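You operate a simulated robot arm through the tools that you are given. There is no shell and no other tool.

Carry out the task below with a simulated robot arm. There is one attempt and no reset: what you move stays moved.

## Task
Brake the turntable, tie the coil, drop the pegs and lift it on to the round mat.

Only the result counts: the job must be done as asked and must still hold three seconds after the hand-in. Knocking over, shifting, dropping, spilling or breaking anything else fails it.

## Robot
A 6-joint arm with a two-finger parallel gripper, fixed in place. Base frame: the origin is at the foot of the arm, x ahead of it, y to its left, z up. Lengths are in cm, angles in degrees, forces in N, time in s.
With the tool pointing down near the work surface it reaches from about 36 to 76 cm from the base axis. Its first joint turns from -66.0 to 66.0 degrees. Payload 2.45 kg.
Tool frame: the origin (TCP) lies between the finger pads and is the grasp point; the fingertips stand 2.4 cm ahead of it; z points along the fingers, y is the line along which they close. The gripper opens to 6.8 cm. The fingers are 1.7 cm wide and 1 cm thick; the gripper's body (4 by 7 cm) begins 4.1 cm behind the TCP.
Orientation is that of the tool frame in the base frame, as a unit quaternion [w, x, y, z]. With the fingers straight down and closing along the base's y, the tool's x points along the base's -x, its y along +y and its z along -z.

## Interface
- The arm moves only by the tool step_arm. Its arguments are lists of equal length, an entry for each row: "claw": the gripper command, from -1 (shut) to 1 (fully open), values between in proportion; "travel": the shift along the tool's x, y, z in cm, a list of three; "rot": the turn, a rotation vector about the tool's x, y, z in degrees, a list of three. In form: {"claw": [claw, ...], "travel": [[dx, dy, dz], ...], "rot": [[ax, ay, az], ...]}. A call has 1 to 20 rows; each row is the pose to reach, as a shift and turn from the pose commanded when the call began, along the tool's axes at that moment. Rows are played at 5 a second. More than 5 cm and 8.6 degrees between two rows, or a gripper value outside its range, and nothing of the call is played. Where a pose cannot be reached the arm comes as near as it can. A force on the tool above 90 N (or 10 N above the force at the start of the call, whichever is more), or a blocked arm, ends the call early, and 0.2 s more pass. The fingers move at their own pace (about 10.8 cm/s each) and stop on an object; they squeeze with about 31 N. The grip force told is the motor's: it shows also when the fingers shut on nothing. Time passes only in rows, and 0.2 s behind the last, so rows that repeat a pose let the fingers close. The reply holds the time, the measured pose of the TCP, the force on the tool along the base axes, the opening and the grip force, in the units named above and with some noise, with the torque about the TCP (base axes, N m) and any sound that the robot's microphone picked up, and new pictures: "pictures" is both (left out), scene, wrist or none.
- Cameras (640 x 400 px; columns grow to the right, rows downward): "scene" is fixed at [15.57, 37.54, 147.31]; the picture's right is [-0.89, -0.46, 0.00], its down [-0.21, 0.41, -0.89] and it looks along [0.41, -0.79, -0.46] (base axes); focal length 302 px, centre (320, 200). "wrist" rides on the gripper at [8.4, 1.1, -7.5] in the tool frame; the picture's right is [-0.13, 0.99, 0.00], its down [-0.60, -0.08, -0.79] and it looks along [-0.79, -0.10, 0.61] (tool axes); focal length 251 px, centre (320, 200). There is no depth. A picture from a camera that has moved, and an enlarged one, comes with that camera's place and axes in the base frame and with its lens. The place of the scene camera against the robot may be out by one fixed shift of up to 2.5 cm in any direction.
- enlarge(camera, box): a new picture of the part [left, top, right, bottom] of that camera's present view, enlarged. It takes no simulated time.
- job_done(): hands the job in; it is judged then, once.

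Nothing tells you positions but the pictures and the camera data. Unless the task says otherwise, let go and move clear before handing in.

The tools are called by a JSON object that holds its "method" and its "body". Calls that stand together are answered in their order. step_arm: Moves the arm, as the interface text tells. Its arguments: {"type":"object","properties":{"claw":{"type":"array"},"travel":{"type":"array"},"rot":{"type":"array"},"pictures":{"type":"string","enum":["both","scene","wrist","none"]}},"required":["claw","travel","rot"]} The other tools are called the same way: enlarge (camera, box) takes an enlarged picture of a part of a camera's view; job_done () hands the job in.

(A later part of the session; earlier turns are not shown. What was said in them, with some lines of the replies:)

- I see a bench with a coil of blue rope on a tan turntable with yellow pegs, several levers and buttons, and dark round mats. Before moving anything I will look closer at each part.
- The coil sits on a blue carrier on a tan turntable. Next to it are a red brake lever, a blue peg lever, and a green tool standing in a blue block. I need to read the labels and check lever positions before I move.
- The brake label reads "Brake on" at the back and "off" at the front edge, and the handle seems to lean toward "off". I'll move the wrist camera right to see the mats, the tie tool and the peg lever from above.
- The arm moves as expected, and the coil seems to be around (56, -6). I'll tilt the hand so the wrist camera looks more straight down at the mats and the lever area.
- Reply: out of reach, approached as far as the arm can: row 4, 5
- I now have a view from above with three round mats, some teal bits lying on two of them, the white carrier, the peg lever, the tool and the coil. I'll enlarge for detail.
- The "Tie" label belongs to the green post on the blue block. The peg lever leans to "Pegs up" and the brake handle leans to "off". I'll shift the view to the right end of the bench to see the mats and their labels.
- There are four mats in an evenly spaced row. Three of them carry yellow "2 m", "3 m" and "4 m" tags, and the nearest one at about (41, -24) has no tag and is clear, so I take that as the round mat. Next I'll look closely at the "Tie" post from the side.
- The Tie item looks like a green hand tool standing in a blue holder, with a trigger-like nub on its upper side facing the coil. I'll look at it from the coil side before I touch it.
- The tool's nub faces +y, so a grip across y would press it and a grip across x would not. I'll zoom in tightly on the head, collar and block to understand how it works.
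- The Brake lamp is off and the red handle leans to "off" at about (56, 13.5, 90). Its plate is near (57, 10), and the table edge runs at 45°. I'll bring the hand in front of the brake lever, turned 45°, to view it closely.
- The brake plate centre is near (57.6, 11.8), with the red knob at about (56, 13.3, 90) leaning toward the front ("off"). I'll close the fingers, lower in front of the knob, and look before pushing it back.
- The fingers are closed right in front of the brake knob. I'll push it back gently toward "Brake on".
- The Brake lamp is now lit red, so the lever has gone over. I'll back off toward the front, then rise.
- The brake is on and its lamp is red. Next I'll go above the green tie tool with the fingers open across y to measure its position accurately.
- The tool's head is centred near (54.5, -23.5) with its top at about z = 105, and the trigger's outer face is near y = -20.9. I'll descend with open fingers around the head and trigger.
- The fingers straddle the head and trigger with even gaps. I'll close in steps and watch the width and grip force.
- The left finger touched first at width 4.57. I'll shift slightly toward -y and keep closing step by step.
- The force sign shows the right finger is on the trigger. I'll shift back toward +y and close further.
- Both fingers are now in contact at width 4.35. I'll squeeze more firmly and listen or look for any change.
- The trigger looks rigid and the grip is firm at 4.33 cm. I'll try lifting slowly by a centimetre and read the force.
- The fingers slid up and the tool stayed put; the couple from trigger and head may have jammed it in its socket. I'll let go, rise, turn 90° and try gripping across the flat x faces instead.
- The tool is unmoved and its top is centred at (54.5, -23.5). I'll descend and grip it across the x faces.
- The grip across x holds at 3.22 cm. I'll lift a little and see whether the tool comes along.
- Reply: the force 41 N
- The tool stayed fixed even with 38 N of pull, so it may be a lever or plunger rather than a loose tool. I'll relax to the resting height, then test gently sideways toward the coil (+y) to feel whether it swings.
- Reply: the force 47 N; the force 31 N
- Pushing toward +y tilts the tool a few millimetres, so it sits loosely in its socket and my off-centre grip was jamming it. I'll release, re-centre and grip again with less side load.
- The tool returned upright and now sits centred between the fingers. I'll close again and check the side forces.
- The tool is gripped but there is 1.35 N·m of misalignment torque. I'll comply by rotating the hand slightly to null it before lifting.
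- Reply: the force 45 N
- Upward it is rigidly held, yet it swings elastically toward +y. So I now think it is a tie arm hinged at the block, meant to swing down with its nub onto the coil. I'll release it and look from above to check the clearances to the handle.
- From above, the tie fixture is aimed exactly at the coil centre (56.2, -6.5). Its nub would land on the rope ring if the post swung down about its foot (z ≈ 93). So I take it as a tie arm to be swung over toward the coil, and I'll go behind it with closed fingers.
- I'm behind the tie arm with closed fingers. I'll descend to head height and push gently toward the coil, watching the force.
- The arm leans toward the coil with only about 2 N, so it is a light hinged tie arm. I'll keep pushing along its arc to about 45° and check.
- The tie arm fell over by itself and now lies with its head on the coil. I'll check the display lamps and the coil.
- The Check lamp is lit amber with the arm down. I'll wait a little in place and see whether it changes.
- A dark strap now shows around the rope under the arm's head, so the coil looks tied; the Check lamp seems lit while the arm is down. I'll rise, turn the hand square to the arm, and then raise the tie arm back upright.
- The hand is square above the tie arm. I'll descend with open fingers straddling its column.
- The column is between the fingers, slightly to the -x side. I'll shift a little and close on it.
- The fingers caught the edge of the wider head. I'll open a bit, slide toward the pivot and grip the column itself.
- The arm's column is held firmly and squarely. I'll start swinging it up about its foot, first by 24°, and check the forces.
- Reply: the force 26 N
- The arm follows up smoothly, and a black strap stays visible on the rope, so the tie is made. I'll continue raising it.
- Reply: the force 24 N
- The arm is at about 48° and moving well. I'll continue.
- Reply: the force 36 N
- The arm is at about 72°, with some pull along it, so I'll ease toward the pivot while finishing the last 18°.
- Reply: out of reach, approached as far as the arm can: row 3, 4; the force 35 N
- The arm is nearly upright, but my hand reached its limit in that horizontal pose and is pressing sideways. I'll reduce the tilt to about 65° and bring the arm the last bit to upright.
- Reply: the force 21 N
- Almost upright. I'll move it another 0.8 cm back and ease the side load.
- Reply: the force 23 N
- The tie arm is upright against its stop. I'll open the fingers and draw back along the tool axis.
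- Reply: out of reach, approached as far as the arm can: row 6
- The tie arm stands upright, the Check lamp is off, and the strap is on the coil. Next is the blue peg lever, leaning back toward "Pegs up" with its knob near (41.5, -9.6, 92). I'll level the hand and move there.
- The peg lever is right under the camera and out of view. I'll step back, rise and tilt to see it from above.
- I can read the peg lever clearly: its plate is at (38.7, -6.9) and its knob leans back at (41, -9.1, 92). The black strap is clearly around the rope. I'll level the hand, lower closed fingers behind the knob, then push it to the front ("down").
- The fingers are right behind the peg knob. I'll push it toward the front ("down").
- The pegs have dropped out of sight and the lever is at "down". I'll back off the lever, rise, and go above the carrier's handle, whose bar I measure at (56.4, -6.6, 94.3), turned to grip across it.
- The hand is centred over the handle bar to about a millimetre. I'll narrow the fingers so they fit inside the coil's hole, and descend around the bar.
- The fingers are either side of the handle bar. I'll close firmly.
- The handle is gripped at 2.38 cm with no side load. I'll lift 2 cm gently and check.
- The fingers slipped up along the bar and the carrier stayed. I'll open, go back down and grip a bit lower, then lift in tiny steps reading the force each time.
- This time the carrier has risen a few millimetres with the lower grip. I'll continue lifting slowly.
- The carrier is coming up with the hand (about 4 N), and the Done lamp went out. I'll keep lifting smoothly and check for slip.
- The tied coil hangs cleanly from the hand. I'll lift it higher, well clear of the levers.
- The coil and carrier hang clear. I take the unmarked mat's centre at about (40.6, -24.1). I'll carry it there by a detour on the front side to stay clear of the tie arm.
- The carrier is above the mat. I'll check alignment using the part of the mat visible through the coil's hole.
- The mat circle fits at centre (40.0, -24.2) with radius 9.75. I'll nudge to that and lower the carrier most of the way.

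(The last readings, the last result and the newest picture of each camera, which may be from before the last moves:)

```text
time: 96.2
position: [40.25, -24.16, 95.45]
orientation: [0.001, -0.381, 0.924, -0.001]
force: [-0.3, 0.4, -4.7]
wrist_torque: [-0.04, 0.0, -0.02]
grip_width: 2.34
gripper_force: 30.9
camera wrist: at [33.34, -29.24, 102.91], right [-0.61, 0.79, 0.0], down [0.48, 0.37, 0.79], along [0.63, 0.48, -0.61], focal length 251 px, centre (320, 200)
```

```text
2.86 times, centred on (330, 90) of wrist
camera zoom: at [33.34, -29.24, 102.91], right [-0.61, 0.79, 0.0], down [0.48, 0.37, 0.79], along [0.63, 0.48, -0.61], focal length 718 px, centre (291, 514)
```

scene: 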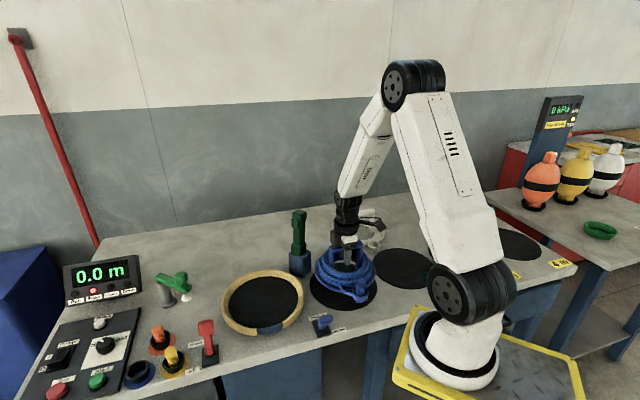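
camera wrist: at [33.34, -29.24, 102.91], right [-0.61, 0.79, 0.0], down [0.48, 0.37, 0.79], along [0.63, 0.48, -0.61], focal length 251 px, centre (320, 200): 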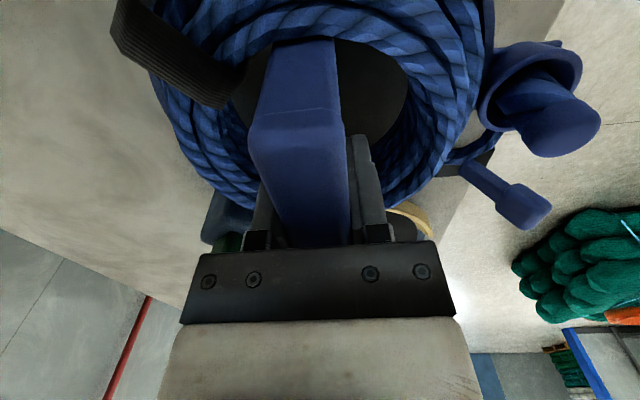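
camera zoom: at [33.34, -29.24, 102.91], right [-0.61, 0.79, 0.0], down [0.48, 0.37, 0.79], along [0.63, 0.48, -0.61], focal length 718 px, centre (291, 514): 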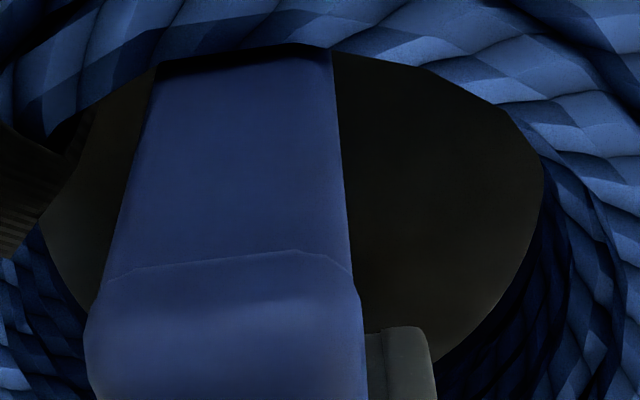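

The carrier hangs level just above the mat and well centred. I'll lower in small steps until the weight comes off.

{"method": "step_arm", "body": {"claw": [-1, -1, -1, -1, -1, -1, -1, -1], "travel": [[0, 0, 0.3], [0, 0, 0.7], [0, 0, 1.1], [0, 0, 1.5], [0, 0, 1.9], [0, 0, 2.3], [0, 0, 2.6], [0, 0, 2.8]], "rot": [[0, 0, 0], [0, 0, 0], [0, 0, 0], [0, 0, 0], [0, 0, 0], [0, 0, 0], [0, 0, 0], [0, 0, 0]], "pictures": "scene"}}

{"method": "enlarge", "body": {"camera": "scene", "box": [260, 210, 420, 340]}}

```text
time: 98.0
position: [40.15, -24.14, 92.52]
orientation: [0.001, -0.381, 0.925, 0.0]
force: [0.7, 0.3, -3.7]
wrist_torque: [0.0, -0.04, 0.02]
grip_width: 2.32
gripper_force: 31.1
```

scene: 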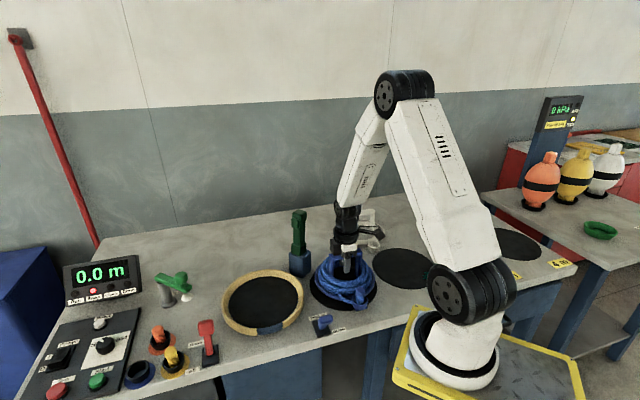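

```text
3.08 times, centred on (340, 275) of scene
camera zoom: at [15.58, 37.53, 147.31], right [-0.89, -0.46, 0.0], down [-0.21, 0.41, -0.89], along [0.41, -0.79, -0.46], focal length 928 px, centre (258, -31)
```

zoom: 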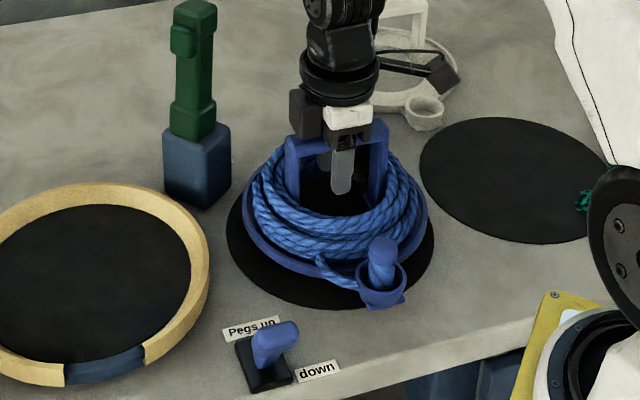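

Still carrying the weight. I'll keep lowering in 2 mm steps.

{"method": "step_arm", "body": {"claw": [-1, -1, -1, -1], "travel": [[0, 0, 0.2], [0, 0, 0.4], [0, 0, 0.6], [0, 0, 0.8]], "rot": [[0, 0, 0], [0, 0, 0], [0, 0, 0], [0, 0, 0]], "pictures": "none"}}

{"method": "step_arm", "body": {"claw": [-1, -1], "travel": [[0, 0, 0.2], [0, 0, 0.4]], "rot": [[0, 0, 0], [0, 0, 0]], "pictures": "scene"}}

{"method": "enlarge", "body": {"camera": "scene", "box": [260, 210, 420, 340]}}

```text
time: 99.0
position: [40.14, -24.08, 91.67]
orientation: [0.001, -0.381, 0.924, 0.0]
force: [-0.8, 1.5, -3.9]
wrist_torque: [-0.06, -0.01, -0.01]
grip_width: 2.34
gripper_force: 30.7
```

```text
time: 99.6
position: [40.24, -24.12, 91.4]
orientation: [0.0, -0.381, 0.924, 0.0]
force: [-0.1, 0.0, -3.8]
wrist_torque: [-0.04, -0.04, -0.01]
grip_width: 2.35
gripper_force: 31.6
```

scene: 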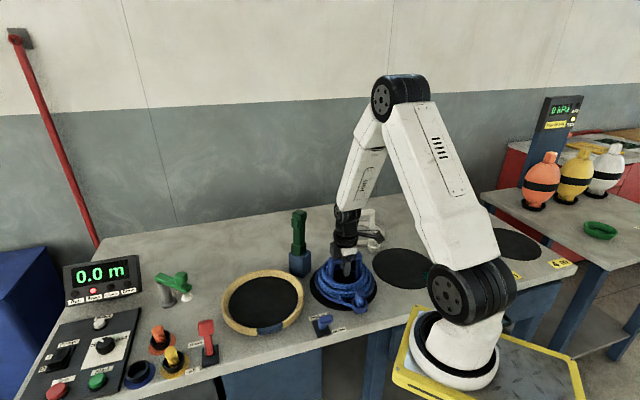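

```text
3.08 times, centred on (340, 275) of scene
camera zoom: at [15.58, 37.53, 147.31], right [-0.89, -0.46, 0.0], down [-0.21, 0.41, -0.89], along [0.41, -0.79, -0.46], focal length 928 px, centre (258, -31)
```

zoom: 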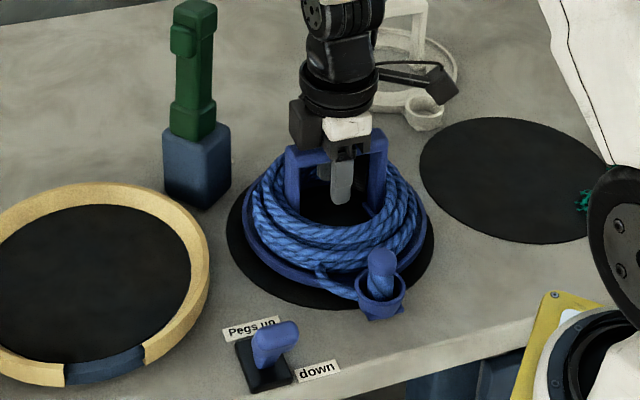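

{"method": "step_arm", "body": {"claw": [-1, -1], "travel": [[0, 0, 0.2], [0, 0, 0.4]], "rot": [[0, 0, 0], [0, 0, 0]], "pictures": "none"}}

{"method": "step_arm", "body": {"claw": [-1, -1], "travel": [[0, 0, 0.15], [0, 0, 0.3]], "rot": [[0, 0, 0], [0, 0, 0]], "pictures": "scene"}}

{"method": "enlarge", "body": {"camera": "scene", "box": [260, 210, 420, 340]}}

```text
time: 100.2
position: [40.23, -24.2, 91.0]
orientation: [0.001, -0.381, 0.925, 0.0]
force: [-0.7, 0.5, -3.5]
wrist_torque: [-0.05, -0.07, 0.01]
grip_width: 2.34
gripper_force: 31.2
```

```text
time: 100.8
position: [40.12, -24.08, 90.77]
orientation: [0.001, -0.381, 0.925, 0.0]
force: [0.1, -0.3, -4.1]
wrist_torque: [-0.06, -0.04, 0.02]
grip_width: 2.34
gripper_force: 31.4
```

scene: 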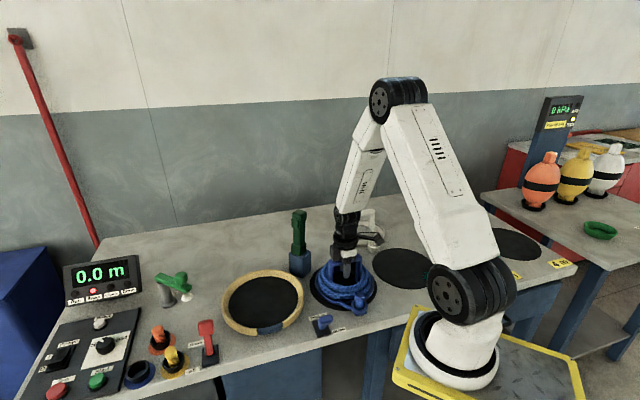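

```text
3.08 times, centred on (340, 275) of scene
camera zoom: at [15.58, 37.53, 147.31], right [-0.89, -0.46, 0.0], down [-0.21, 0.41, -0.89], along [0.41, -0.79, -0.46], focal length 928 px, centre (258, -31)
```

zoom: 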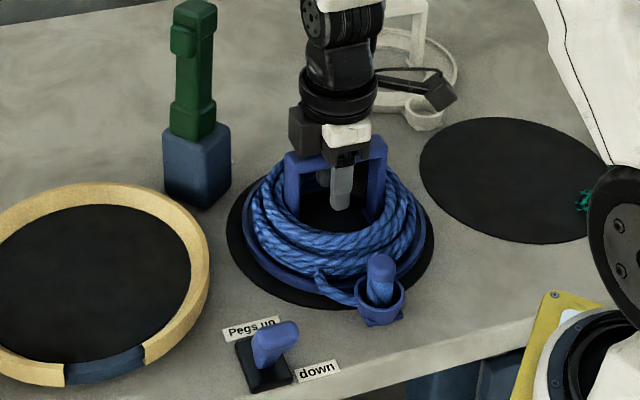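

{"method": "step_arm", "body": {"claw": [-1, -1], "travel": [[0, 0, 0.15], [0, 0, 0.3]], "rot": [[0, 0, 0], [0, 0, 0]], "pictures": "none"}}

{"method": "step_arm", "body": {"claw": [-1, -1], "travel": [[0, 0, 0.15], [0, 0, 0.3]], "rot": [[0, 0, 0], [0, 0, 0]], "pictures": "none"}}

{"method": "step_arm", "body": {"claw": [-1, -1], "travel": [[0, 0, 0.15], [0, 0, 0.3]], "rot": [[0, 0, 0], [0, 0, 0]], "pictures": "scene"}}

{"method": "enlarge", "body": {"camera": "scene", "box": [260, 210, 420, 340]}}

```text
time: 101.4
position: [40.15, -24.11, 90.43]
orientation: [0.001, -0.381, 0.925, -0.002]
force: [-0.2, -0.3, 4.7]
wrist_torque: [-0.09, 0.32, -0.03]
grip_width: 2.34
gripper_force: 31.3
```

```text
time: 102.0
position: [40.28, -24.12, 90.14]
orientation: [0.002, -0.38, 0.925, -0.002]
force: [-1.6, 2.2, 28.4]
wrist_torque: [-0.06, 0.03, -0.01]
grip_width: 2.36
gripper_force: 31.1
```

```text
time: 102.6
position: [40.19, -24.1, 89.84]
orientation: [0.002, -0.382, 0.924, -0.002]
force: [1.9, 1.6, 28.3]
wrist_torque: [-0.03, 0.08, -0.01]
grip_width: 2.37
gripper_force: 30.9
```

scene: 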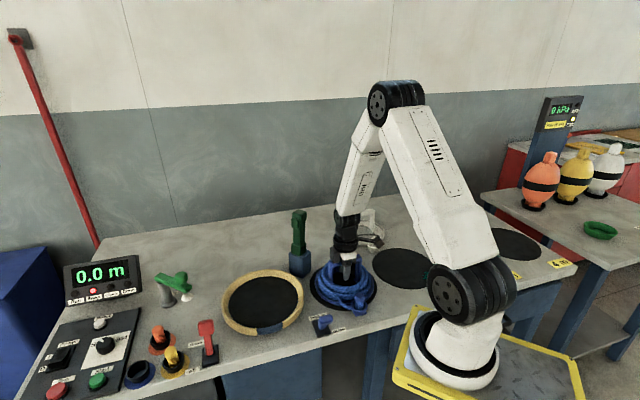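

```text
3.08 times, centred on (340, 275) of scene
camera zoom: at [15.54, 37.57, 147.3], right [-0.89, -0.46, 0.0], down [-0.21, 0.41, -0.89], along [0.41, -0.79, -0.46], focal length 928 px, centre (258, -31)
```

zoom: 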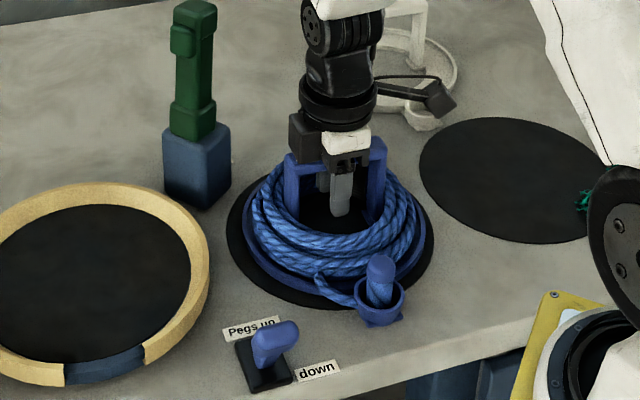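

The carrier is down on the mat and I am pressing slightly. I'll relieve the pressure by a couple of millimetres and then open the fingers.

{"method": "step_arm", "body": {"claw": [-1, -1, -0.2, 0.25, 0.25, 0.25], "travel": [[0, 0, -0.1], [0, 0, -0.2], [0, 0, -0.2], [0, 0, -0.2], [0, 0, -0.2], [0, 0, -0.2]], "rot": [[0, 0, 0], [0, 0, 0], [0, 0, 0], [0, 0, 0], [0, 0, 0], [0, 0, 0]], "pictures": "both"}}

{"method": "enlarge", "body": {"camera": "wrist", "box": [200, 80, 440, 250]}}

{"method": "enlarge", "body": {"camera": "scene", "box": [260, 210, 420, 340]}}

```text
time: 104.0
position: [40.06, -24.25, 89.96]
orientation: [0.001, -0.381, 0.925, 0.0]
force: [0.2, -0.5, -0.2]
wrist_torque: [0.02, -0.01, 0.01]
grip_width: 4.24
gripper_force: 0.1
camera wrist: at [33.31, -29.24, 97.52], right [-0.61, 0.79, 0.0], down [0.48, 0.37, 0.79], along [0.63, 0.48, -0.61], focal length 251 px, centre (320, 200)
```

scene: 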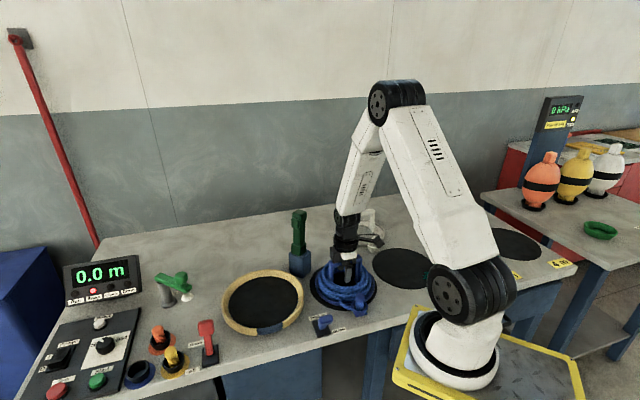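
wrist: 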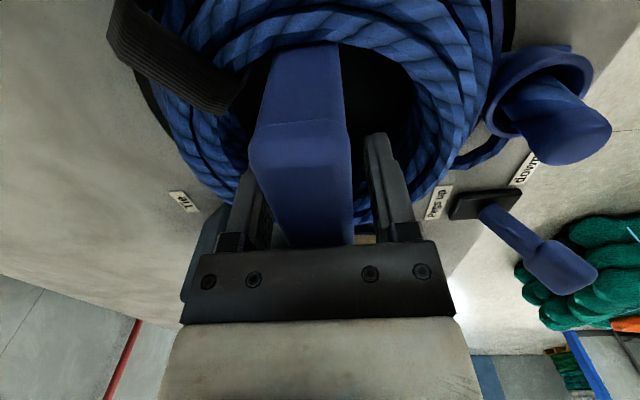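

```text
2.35 times, centred on (320, 165) of wrist
camera zoom: at [33.31, -29.24, 97.52], right [-0.61, 0.79, 0.0], down [0.48, 0.37, 0.79], along [0.63, 0.48, -0.61], focal length 592 px, centre (320, 282)
```

zoom: 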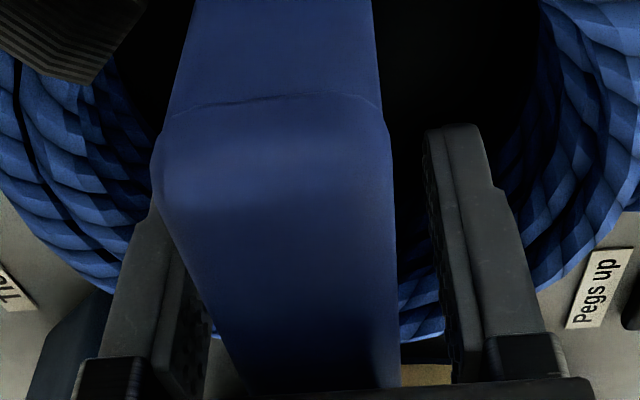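

```text
3.08 times, centred on (340, 275) of scene
camera zoom: at [15.57, 37.54, 147.31], right [-0.89, -0.46, 0.0], down [-0.21, 0.41, -0.89], along [0.41, -0.79, -0.46], focal length 928 px, centre (258, -31)
```

zoom: 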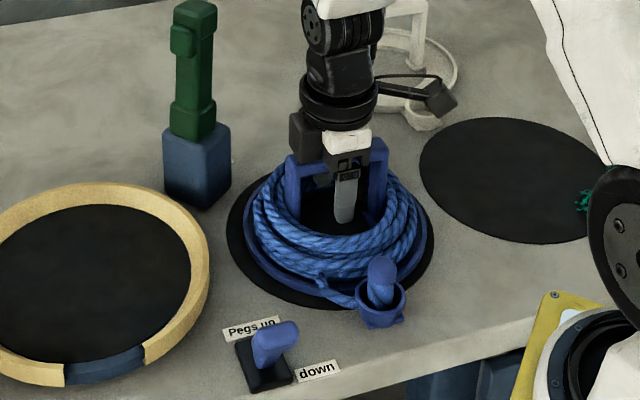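

The fingers are open with no load. I'll rise straight up, slowly at first.

{"method": "step_arm", "body": {"claw": [0.3, 0.3, 0.3, 0.3, 0.3, 0.3, 0.3, 0.3, 0.3], "travel": [[0, 0, -0.5], [0, 0, -1.2], [0, 0, -2.2], [0, 0, -3.5], [0, 0, -5.5], [0, 0, -8], [0, 0, -11], [0, 0, -14], [0, 0, -17]], "rot": [[0, 0, 0], [0, 0, 0], [0, 0, 0], [0, 0, 0], [0, 0, 0], [0, 0, 0], [0, 0, 0], [0, 0, 0], [0, 0, 0]], "pictures": "both"}}

{"method": "enlarge", "body": {"camera": "scene", "box": [200, 190, 420, 340]}}

```text
time: 106.0
position: [39.98, -24.1, 107.09]
orientation: [0.001, -0.381, 0.925, 0.001]
force: [-0.7, 0.5, -0.8]
wrist_torque: [0.03, -0.01, -0.01]
grip_width: 4.45
gripper_force: 0.0
camera wrist: at [33.29, -29.16, 114.61], right [-0.61, 0.79, 0.0], down [0.48, 0.37, 0.79], along [0.63, 0.48, -0.61], focal length 251 px, centre (320, 200)
```

scene: 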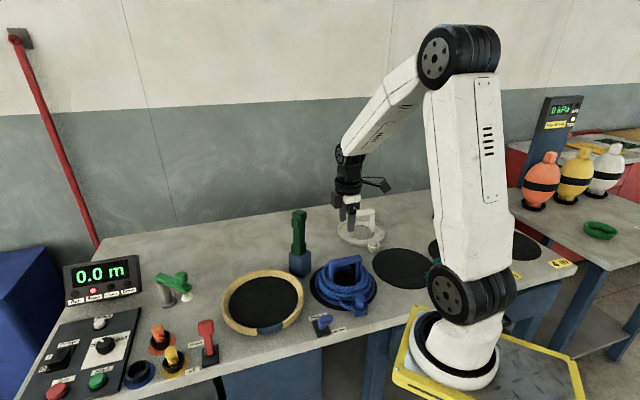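
wrist: 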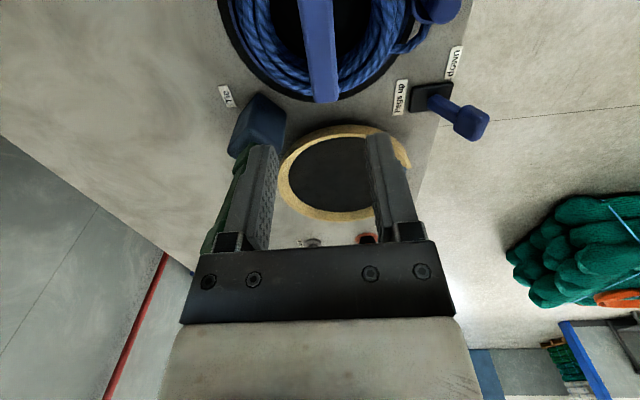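

```text
2.67 times, centred on (310, 265) of scene
camera zoom: at [15.57, 37.54, 147.31], right [-0.89, -0.46, 0.0], down [-0.21, 0.41, -0.89], along [0.41, -0.79, -0.46], focal length 805 px, centre (347, 27)
```

zoom: 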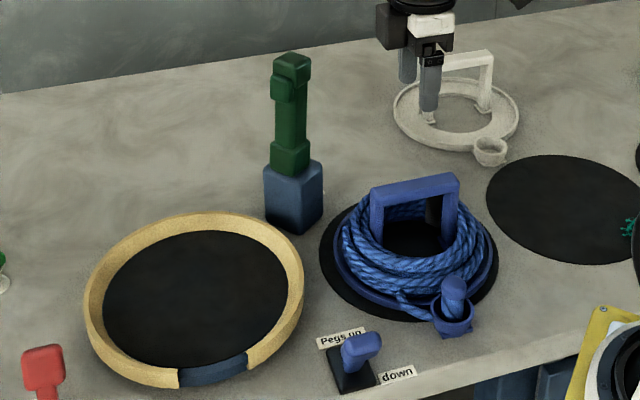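

The carrier with the tied coil stands on the unmarked mat. I'll take a look from above to verify centring and the tie before handing in.

{"method": "step_arm", "body": {"claw": [0.3, 0.3, 0.3, 0.3, 0.3], "travel": [[0, 0, -2.5], [0, 0, -5], [0, 0, -7.5], [0, 0, -10], [0, 0, -12]], "rot": [[0, 7, 0], [0, 14, 0], [0, 21, 0], [0, 28, 0], [0, 35, 0]], "pictures": "both"}}

{"method": "enlarge", "body": {"camera": "wrist", "box": [190, 20, 450, 190]}}

{"method": "enlarge", "body": {"camera": "scene", "box": [60, 240, 400, 350]}}

```text
time: 107.2
position: [40.04, -24.03, 119.04]
orientation: [-0.277, -0.362, 0.882, -0.115]
force: [-0.1, -0.6, -0.4]
wrist_torque: [0.02, 0.03, -0.03]
grip_width: 4.43
gripper_force: 0.0
camera wrist: at [37.39, -25.1, 130.04], right [-0.62, 0.78, -0.08], down [0.73, 0.61, 0.3], along [0.28, 0.13, -0.95], focal length 251 px, centre (320, 200)
```

scene: 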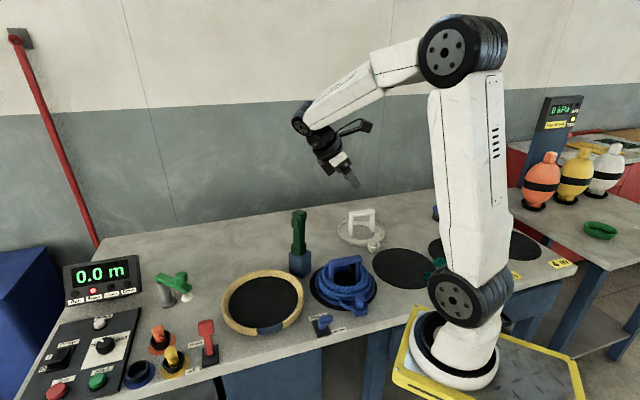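
wrist: 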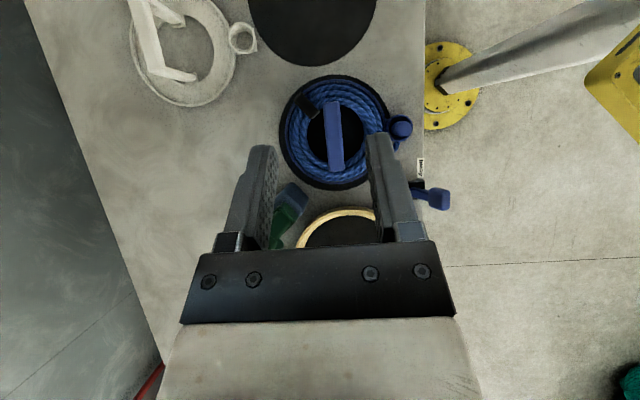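

```text
2.35 times, centred on (320, 105) of wrist
camera zoom: at [37.39, -25.1, 130.04], right [-0.62, 0.78, -0.08], down [0.73, 0.61, 0.3], along [0.28, 0.13, -0.95], focal length 592 px, centre (320, 424)
```

zoom: 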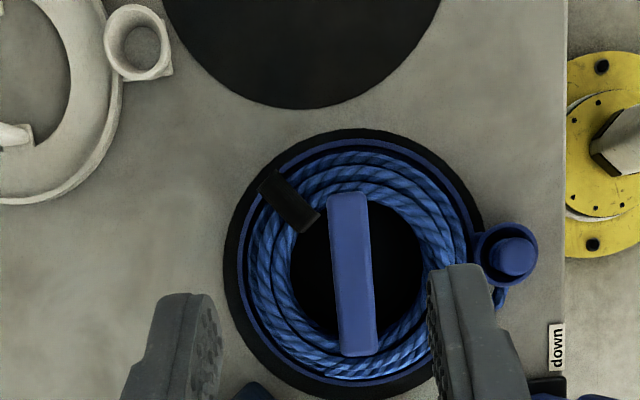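

```text
1.88 times, centred on (230, 295) of scene
camera zoom: at [15.57, 37.54, 147.31], right [-0.89, -0.46, 0.0], down [-0.21, 0.41, -0.89], along [0.41, -0.79, -0.46], focal length 568 px, centre (489, 21)
```

zoom: 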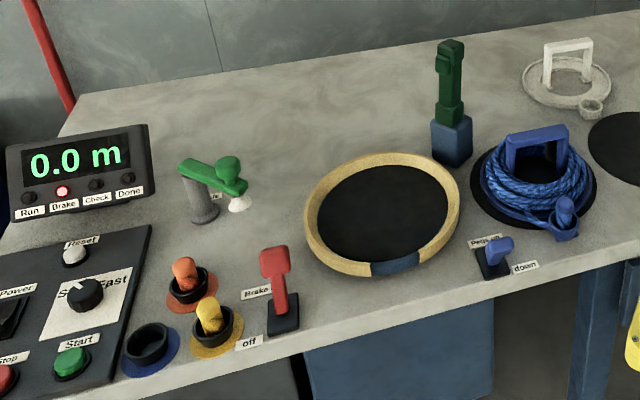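

The coil is tied with a black strap and its carrier stands centred on the unmarked round mat. The brake lamp is lit, the pegs are down, the tie arm is back upright and the hand is clear, so I'm handing in.

{"method": "job_done", "body": {}}

```text
The job is handed in.
```

The job is handed in. The tied coil stands on its carrier, centred on the round mat next to the turntable.

- **Brake:** the red lever is at "on" and the Brake lamp is lit.
- **Tie:** I swung the green tie arm down onto the coil, and a black strap now holds the rope. The arm is back upright. I first took the arm for a loose tool and pulled on it a few times before finding that it hinges.
- **Pegs:** the blue lever is at "down" and no pegs stood up through the coil when I lifted it.
- **Lift:** my first grip on the handle slipped and the carrier did not move. A lower grip held. When I set the carrier down I pressed it on to the mat with about 28 N, then released it.

**Choice of mat:** all four mats are round, so I had to choose one. Three carry "2 m", "3 m" and "4 m" tags, so I took the untagged, empty one to be the round mat.

I saw nothing else knocked over or shifted in the last pictures, and the hand is clear above the coil.
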